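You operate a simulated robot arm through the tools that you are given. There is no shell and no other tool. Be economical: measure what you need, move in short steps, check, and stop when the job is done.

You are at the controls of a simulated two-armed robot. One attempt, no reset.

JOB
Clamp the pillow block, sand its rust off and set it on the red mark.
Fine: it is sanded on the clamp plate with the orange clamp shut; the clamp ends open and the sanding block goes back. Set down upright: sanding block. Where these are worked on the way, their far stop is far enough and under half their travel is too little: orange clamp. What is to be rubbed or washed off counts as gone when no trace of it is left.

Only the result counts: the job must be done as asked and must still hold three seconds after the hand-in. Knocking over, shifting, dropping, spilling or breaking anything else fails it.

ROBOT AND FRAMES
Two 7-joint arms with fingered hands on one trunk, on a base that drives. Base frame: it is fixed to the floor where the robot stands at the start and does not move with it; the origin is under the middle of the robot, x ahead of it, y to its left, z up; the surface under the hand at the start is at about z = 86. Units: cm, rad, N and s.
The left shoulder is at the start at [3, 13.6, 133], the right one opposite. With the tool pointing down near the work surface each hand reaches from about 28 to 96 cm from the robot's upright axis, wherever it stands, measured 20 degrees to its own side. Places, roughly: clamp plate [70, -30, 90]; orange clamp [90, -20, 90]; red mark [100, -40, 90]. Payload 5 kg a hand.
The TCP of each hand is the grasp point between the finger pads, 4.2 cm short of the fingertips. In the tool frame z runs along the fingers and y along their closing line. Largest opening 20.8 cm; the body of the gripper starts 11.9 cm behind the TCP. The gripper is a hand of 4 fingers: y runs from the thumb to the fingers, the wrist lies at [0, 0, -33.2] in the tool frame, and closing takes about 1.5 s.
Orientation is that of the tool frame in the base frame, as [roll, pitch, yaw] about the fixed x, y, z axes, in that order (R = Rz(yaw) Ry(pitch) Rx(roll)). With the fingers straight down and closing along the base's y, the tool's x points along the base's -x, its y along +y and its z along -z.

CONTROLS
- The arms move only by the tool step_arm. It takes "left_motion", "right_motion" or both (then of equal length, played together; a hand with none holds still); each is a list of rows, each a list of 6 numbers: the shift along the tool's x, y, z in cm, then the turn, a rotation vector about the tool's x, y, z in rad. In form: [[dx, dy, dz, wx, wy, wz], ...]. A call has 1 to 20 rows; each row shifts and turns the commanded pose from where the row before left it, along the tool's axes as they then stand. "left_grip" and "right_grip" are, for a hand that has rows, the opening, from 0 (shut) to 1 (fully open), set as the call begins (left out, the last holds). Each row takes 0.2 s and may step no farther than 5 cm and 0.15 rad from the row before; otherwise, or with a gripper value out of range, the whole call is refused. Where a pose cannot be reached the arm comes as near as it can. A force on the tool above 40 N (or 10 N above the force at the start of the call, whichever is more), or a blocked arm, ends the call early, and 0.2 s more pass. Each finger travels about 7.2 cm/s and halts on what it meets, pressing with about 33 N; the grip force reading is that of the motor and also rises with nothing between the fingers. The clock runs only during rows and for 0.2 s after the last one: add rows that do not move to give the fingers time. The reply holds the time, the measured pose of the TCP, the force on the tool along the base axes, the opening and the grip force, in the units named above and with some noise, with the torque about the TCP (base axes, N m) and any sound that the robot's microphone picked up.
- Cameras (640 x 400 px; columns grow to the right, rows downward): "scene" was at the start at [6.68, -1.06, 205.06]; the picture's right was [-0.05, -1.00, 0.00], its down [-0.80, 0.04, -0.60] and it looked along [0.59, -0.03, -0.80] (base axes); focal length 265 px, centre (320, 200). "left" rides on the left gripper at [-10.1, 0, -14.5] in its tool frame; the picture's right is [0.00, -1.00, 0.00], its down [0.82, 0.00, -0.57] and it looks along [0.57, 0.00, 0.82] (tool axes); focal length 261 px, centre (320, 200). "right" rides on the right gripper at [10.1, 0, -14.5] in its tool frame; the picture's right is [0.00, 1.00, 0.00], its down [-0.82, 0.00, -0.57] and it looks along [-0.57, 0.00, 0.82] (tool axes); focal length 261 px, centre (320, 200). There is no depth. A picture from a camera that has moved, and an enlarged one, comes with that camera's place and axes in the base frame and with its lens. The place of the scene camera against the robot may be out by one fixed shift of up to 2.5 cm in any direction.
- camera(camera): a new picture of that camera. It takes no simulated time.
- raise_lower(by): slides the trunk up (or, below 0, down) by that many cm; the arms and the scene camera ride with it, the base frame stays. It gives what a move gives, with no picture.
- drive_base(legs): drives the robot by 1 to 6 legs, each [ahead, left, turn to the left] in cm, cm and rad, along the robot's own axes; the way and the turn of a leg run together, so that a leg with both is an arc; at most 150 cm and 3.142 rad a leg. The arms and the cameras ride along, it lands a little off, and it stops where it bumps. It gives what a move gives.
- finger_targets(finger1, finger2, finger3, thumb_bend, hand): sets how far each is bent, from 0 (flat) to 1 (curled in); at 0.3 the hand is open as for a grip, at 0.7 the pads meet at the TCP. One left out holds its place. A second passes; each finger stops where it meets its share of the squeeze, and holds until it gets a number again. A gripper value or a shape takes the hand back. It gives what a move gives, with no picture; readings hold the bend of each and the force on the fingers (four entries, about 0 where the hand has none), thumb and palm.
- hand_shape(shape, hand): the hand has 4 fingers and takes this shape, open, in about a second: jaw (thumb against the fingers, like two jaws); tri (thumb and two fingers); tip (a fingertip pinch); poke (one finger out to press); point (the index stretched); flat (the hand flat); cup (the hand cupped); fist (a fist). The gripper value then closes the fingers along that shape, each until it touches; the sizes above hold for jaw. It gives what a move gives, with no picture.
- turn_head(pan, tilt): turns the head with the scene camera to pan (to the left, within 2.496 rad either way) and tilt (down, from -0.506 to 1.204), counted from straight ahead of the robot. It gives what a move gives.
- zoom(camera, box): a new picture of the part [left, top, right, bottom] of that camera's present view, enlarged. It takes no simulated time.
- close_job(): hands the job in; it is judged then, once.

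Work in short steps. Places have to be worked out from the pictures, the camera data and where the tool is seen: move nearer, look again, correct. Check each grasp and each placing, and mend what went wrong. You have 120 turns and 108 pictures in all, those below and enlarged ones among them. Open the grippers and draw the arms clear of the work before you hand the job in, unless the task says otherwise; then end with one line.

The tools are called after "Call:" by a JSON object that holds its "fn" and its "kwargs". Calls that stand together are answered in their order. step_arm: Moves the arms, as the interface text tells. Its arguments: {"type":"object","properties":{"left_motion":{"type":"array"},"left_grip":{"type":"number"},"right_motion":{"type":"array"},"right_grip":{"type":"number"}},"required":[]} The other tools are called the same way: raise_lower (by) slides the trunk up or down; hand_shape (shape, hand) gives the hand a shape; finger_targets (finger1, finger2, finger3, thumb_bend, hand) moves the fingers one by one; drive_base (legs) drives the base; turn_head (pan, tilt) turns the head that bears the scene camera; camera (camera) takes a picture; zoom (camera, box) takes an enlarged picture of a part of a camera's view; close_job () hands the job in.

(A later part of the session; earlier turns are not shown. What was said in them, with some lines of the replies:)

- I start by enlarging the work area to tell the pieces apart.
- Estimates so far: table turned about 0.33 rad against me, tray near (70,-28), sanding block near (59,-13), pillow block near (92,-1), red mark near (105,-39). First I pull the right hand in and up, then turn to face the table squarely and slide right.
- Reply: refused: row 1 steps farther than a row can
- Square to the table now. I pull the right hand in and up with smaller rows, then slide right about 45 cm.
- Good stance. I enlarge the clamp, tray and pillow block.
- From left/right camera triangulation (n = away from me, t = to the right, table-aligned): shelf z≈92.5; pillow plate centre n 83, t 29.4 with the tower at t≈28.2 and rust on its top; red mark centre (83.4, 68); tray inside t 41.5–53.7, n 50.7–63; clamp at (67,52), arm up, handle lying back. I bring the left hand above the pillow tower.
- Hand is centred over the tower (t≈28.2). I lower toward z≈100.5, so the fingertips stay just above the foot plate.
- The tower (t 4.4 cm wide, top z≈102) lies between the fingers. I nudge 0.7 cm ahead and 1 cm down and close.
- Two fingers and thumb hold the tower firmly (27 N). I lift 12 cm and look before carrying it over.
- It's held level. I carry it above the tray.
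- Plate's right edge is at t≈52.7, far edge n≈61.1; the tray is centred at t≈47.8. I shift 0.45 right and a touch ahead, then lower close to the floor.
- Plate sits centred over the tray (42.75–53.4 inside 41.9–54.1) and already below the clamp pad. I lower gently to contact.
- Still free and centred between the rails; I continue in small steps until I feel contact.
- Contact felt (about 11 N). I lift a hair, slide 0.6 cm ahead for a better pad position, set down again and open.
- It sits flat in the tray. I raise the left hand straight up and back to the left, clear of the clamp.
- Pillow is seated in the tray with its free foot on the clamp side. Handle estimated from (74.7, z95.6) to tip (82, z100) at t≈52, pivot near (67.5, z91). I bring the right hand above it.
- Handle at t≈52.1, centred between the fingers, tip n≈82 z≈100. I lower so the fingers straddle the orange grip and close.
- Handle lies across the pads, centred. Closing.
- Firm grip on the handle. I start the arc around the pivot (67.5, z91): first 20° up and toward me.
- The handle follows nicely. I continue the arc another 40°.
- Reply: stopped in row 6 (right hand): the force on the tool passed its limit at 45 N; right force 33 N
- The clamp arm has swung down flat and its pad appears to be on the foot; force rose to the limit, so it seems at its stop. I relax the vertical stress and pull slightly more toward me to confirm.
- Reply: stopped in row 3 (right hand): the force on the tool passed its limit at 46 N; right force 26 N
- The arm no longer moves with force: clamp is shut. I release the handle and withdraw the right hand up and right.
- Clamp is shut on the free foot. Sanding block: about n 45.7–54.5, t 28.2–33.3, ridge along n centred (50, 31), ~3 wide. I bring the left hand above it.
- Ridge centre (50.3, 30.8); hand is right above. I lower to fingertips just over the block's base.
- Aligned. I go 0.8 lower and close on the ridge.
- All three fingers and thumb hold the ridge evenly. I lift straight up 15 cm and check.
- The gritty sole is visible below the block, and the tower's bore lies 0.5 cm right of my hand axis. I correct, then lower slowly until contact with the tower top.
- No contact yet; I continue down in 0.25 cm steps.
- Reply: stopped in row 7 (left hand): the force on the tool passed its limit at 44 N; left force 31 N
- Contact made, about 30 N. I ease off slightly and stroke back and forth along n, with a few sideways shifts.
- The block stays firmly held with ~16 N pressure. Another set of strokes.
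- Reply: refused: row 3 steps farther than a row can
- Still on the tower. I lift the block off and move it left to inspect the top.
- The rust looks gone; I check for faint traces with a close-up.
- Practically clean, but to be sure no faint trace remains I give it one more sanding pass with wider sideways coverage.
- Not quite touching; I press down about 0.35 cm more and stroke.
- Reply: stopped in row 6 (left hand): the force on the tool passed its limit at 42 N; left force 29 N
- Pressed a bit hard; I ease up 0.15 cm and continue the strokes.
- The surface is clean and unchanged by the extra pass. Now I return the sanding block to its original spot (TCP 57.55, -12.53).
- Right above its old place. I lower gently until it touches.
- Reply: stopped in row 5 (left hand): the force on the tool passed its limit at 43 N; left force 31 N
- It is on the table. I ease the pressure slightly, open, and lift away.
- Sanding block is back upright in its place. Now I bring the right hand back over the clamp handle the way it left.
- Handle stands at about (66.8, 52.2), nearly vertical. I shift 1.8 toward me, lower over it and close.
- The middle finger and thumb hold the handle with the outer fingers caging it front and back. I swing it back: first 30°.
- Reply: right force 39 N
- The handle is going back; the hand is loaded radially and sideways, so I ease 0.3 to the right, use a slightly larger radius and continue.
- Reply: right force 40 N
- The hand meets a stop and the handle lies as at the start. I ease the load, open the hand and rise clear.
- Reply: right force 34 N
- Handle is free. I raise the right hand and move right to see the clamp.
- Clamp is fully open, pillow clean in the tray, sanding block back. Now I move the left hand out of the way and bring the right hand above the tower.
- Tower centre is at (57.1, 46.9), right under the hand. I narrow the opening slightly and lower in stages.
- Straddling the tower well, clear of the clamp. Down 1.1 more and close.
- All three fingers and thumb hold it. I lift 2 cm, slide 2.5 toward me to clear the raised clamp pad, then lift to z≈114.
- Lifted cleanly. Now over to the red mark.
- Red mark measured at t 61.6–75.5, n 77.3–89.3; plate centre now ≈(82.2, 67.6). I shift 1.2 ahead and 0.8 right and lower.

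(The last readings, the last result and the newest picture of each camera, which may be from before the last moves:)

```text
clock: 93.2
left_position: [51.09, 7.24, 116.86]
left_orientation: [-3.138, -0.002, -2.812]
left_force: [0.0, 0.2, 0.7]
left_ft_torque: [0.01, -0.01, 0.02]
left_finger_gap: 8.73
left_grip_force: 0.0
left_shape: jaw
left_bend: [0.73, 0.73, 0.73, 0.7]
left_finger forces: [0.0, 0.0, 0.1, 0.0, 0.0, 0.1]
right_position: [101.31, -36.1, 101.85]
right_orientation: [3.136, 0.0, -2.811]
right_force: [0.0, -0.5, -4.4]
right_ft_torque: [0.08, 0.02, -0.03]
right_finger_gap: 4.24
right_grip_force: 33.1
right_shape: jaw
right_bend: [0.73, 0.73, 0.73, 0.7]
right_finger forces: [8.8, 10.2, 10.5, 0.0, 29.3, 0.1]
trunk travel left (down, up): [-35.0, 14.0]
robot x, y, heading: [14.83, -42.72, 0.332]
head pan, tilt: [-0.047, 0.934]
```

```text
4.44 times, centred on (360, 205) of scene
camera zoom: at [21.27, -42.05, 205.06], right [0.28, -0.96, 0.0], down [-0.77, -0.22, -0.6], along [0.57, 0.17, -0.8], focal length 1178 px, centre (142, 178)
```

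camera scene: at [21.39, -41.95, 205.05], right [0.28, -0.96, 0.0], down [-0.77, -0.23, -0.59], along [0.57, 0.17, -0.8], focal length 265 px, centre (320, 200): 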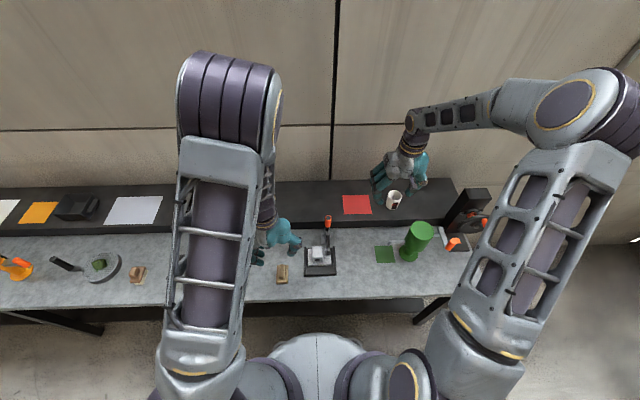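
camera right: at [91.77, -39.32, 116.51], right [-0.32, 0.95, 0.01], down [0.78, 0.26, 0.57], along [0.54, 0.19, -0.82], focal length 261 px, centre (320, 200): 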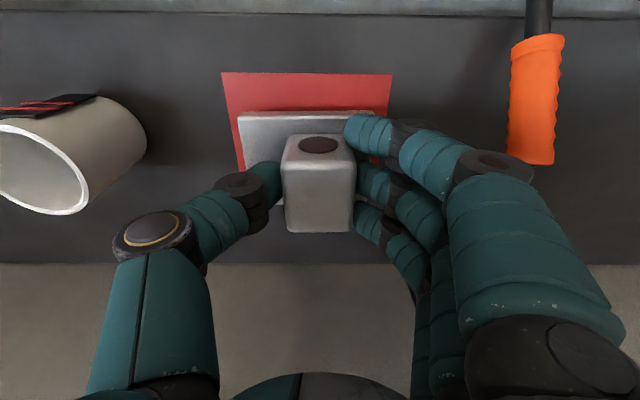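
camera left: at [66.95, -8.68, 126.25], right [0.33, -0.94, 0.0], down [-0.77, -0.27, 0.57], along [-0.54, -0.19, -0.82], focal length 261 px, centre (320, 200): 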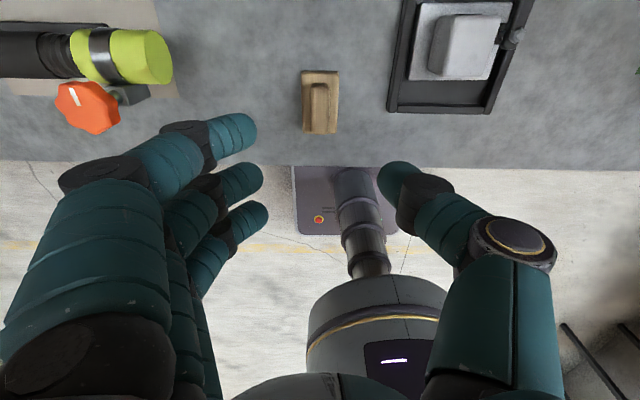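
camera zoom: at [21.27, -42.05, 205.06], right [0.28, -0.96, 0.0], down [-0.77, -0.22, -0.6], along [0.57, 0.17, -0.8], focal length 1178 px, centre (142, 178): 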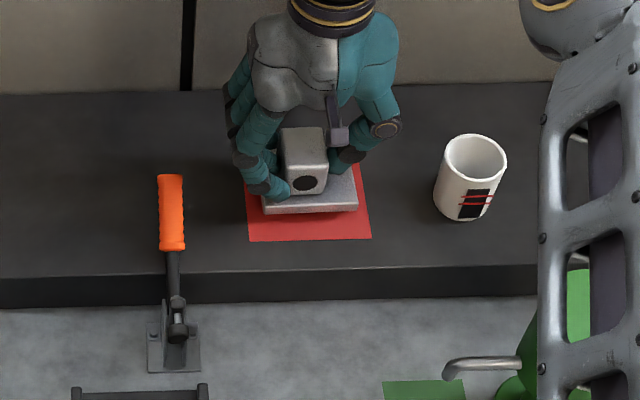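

Plate lies centred over the mark (n 79.4–87.8, t 63.5–73.6). I lower gently to contact.

Call:
{"fn": "step_arm", "kwargs": {"right_motion": [[0, 0, 0.6, 0, 0, 0], [0, 0, 0.4, 0, 0, 0], [0, 0, 0.25, 0, 0, 0], [0, 0, 0.2, 0, 0, 0], [0, 0, 0.15, 0, 0, 0], [0, 0, 0.1, 0, 0, 0], [0, 0, 0, 0, 0, 0]]}}

```text
clock: 94.8
left_position: [50.98, 7.2, 116.67]
left_orientation: [-3.138, -0.001, -2.812]
left_force: [0.6, 0.2, 0.2]
left_ft_torque: [0.01, -0.06, 0.03]
left_finger_gap: 8.69
left_grip_force: 0.2
left_shape: jaw
left_bend: [0.73, 0.73, 0.73, 0.7]
left_finger forces: [0.1, 0.0, 0.2, 0.0, 0.1, 0.0]
right_position: [101.32, -35.95, 100.35]
right_orientation: [3.135, 0.001, -2.81]
right_force: [0.0, -0.6, -4.1]
right_ft_torque: [0.05, 0.01, 0.01]
right_finger_gap: 4.21
right_grip_force: 32.9
right_shape: jaw
right_bend: [0.73, 0.73, 0.73, 0.7]
right_finger forces: [8.6, 10.2, 10.6, 0.0, 29.2, 0.0]
trunk travel left (down, up): [-35.0, 14.0]
robot x, y, heading: [14.88, -42.53, 0.328]
head pan, tilt: [-0.047, 0.934]
```

Not yet touching; a few more small steps.

Call:
{"fn": "step_arm", "kwargs": {"right_motion": [[0, 0, 0.12, 0, 0, 0], [0, 0, 0.12, 0, 0, 0], [0, 0, 0.1, 0, 0, 0], [0, 0, 0.1, 0, 0, 0], [0, 0, 0, 0, 0, 0]]}}

```text
clock: 96.0
left_position: [50.93, 7.19, 116.81]
left_orientation: [-3.137, -0.002, -2.811]
left_force: [-0.2, -0.4, 0.1]
left_ft_torque: [0.01, 0.01, 0.01]
left_finger_gap: 8.69
left_grip_force: 0.0
left_shape: jaw
left_bend: [0.73, 0.73, 0.73, 0.7]
left_finger forces: [0.0, 0.0, 0.0, 0.0, 0.1, 0.0]
right_position: [101.4, -35.92, 100.01]
right_orientation: [3.137, 0.002, -2.812]
right_force: [-0.5, -2.1, 11.4]
right_ft_torque: [0.01, 0.04, 0.02]
right_finger_gap: 4.25
right_grip_force: 33.1
right_shape: jaw
right_bend: [0.73, 0.73, 0.73, 0.7]
right_finger forces: [9.6, 10.7, 10.7, 0.0, 32.9, 0.1]
trunk travel left (down, up): [-35.0, 14.0]
robot x, y, heading: [14.63, -42.25, 0.332]
head pan, tilt: [-0.047, 0.934]
```

It rests on the shelf (about +15 N). I open and rise straight up.

Call:
{"fn": "step_arm", "kwargs": {"right_motion": [[0, 0, 0, 0, 0, 0], [0, 0, 0, 0, 0, 0], [0, 0, 0, 0, 0, 0], [0, 0, 0, 0, 0, 0], [0, 0, 0, 0, 0, 0]], "right_grip": 0.42}}

Call:
{"fn": "step_arm", "kwargs": {"right_motion": [[0, 0, -3, 0, 0, 0], [0, 0, -4, 0, 0, 0], [0, 0, -4, 0, 0, 0], [0, 0, -4, 0, 0, 0], [0, 0, -4, 0, 0, 0], [3, 0, -3, 0, 0, 0], [4, 0, 0, 0, 0, 0], [4, 0, 0, 0, 0, 0], [0, 0, 0, 0, 0, 0]]}}

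Call:
{"fn": "camera", "kwargs": {"camera": "scene"}}

Call:
{"fn": "zoom", "kwargs": {"camera": "scene", "box": [260, 170, 430, 290]}}

Call:
{"fn": "camera", "kwargs": {"camera": "right"}}

```text
clock: 97.2
left_position: [50.91, 7.11, 116.69]
left_orientation: [-3.137, -0.001, -2.812]
left_force: [0.1, -0.1, 0.0]
left_ft_torque: [0.01, -0.01, 0.01]
left_finger_gap: 8.71
left_grip_force: 0.2
left_shape: jaw
left_bend: [0.73, 0.73, 0.73, 0.7]
left_finger forces: [0.0, 0.1, 0.1, 0.1, 0.1, 0.0]
right_position: [101.41, -35.9, 99.98]
right_orientation: [3.135, -0.001, -2.811]
right_force: [0.0, 0.5, -0.6]
right_ft_torque: [0.02, -0.03, 0.02]
right_finger_gap: 8.64
right_grip_force: 0.0
right_shape: jaw
right_bend: [0.73, 0.73, 0.73, 0.7]
right_finger forces: [0.1, 0.1, 0.1, 0.0, 0.0, 0.0]
trunk travel left (down, up): [-35.0, 14.0]
robot x, y, heading: [14.52, -42.36, 0.327]
head pan, tilt: [-0.047, 0.934]
```

```text
clock: 99.2
left_position: [51.11, 7.15, 116.64]
left_orientation: [-3.138, -0.003, -2.812]
left_force: [0.5, 0.1, -0.2]
left_ft_torque: [-0.02, 0.06, 0.02]
left_finger_gap: 8.71
left_grip_force: 0.0
left_shape: jaw
left_bend: [0.73, 0.73, 0.73, 0.7]
left_finger forces: [0.0, 0.0, 0.0, 0.0, 0.1, 0.1]
right_position: [91.21, -39.48, 121.82]
right_orientation: [3.135, -0.002, -2.813]
right_force: [0.3, 0.5, -0.3]
right_ft_torque: [-0.02, 0.06, 0.02]
right_finger_gap: 8.68
right_grip_force: 0.0
right_shape: jaw
right_bend: [0.73, 0.73, 0.73, 0.7]
right_finger forces: [0.0, 0.1, 0.0, 0.1, 0.0, 0.0]
trunk travel left (down, up): [-35.0, 14.0]
robot x, y, heading: [14.73, -42.58, 0.333]
head pan, tilt: [-0.047, 0.934]
```

```text
23 pictures are left
camera scene: at [21.38, -41.95, 205.05], right [0.28, -0.96, 0.0], down [-0.77, -0.23, -0.59], along [0.57, 0.17, -0.8], focal length 265 px, centre (320, 200)
```

scene: 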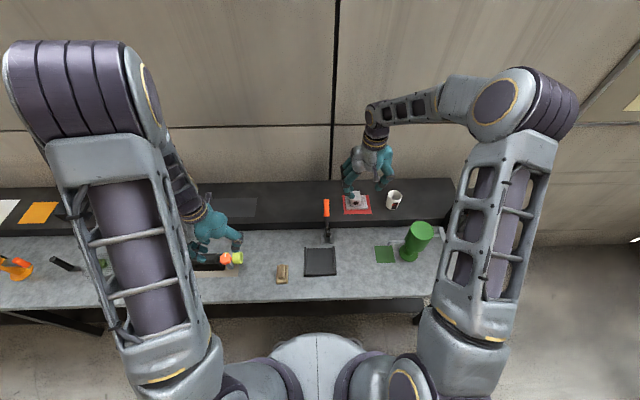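

```text
3.33 times, centred on (345, 230) of scene
camera zoom: at [21.38, -41.95, 205.05], right [0.28, -0.96, 0.0], down [-0.77, -0.23, -0.59], along [0.57, 0.17, -0.8], focal length 883 px, centre (237, 100)
```

zoom: 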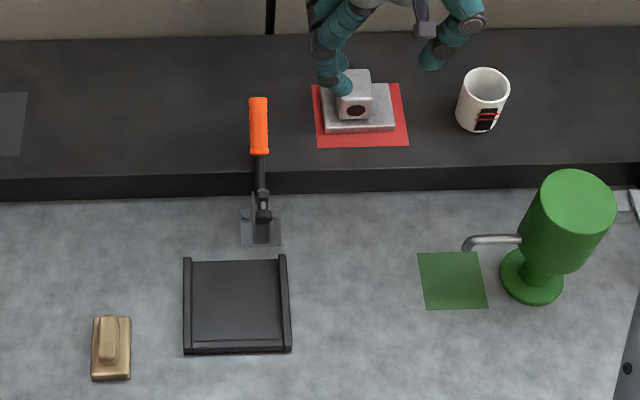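

```text
21 pictures are left
camera right: at [81.63, -42.73, 136.41], right [-0.32, 0.95, 0.0], down [0.78, 0.26, 0.57], along [0.54, 0.19, -0.82], focal length 261 px, centre (320, 200)
```

right: 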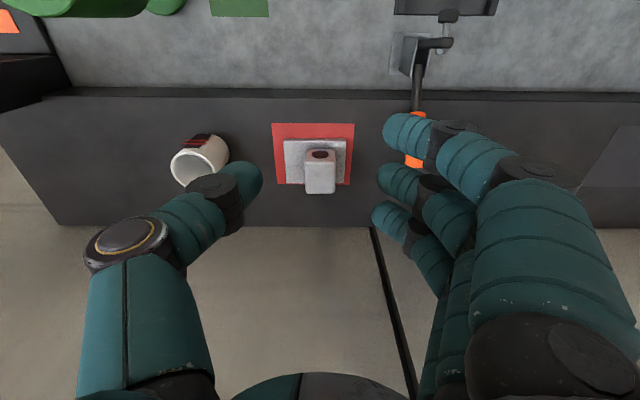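

Pillow block stands on the mark, clamp open, sanding block in place. One close-up to confirm it lies inside the mark and is clean.

Call:
{"fn": "zoom", "kwargs": {"camera": "right", "box": [260, 110, 370, 200]}}

Call:
{"fn": "zoom", "kwargs": {"camera": "right", "box": [380, 0, 520, 180]}}

```text
4.44 times, centred on (315, 155) of right
camera zoom: at [81.63, -42.73, 136.41], right [-0.32, 0.95, 0.0], down [0.78, 0.26, 0.57], along [0.54, 0.19, -0.82], focal length 1158 px, centre (342, 400)
```

zoom: 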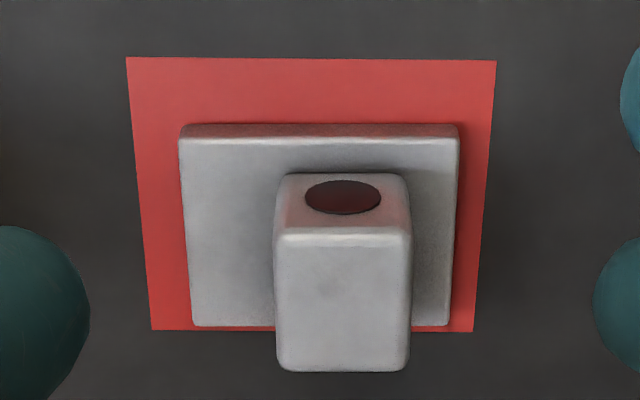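

```text
2.22 times, centred on (450, 90) of right
camera zoom: at [81.63, -42.73, 136.41], right [-0.32, 0.95, 0.0], down [0.78, 0.26, 0.57], along [0.54, 0.19, -0.82], focal length 579 px, centre (31, 444)
```

zoom: 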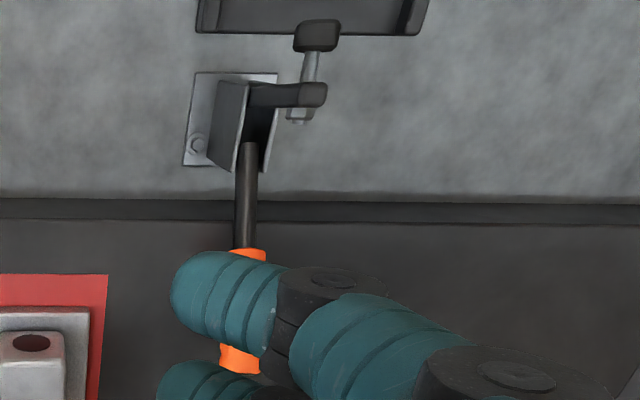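

The pillow block is clean, sits fully inside the red mark, the clamp is open, and both hands are open and clear. I hand in.

Call:
{"fn": "close_job", "kwargs": {}}

```text
The job is handed in.
```

I handed in the job: the pillow block was sanded in the shut clamp until no rust showed, and it stands upright inside the red mark. The orange clamp is open again and the sanding block is back upright in its place.
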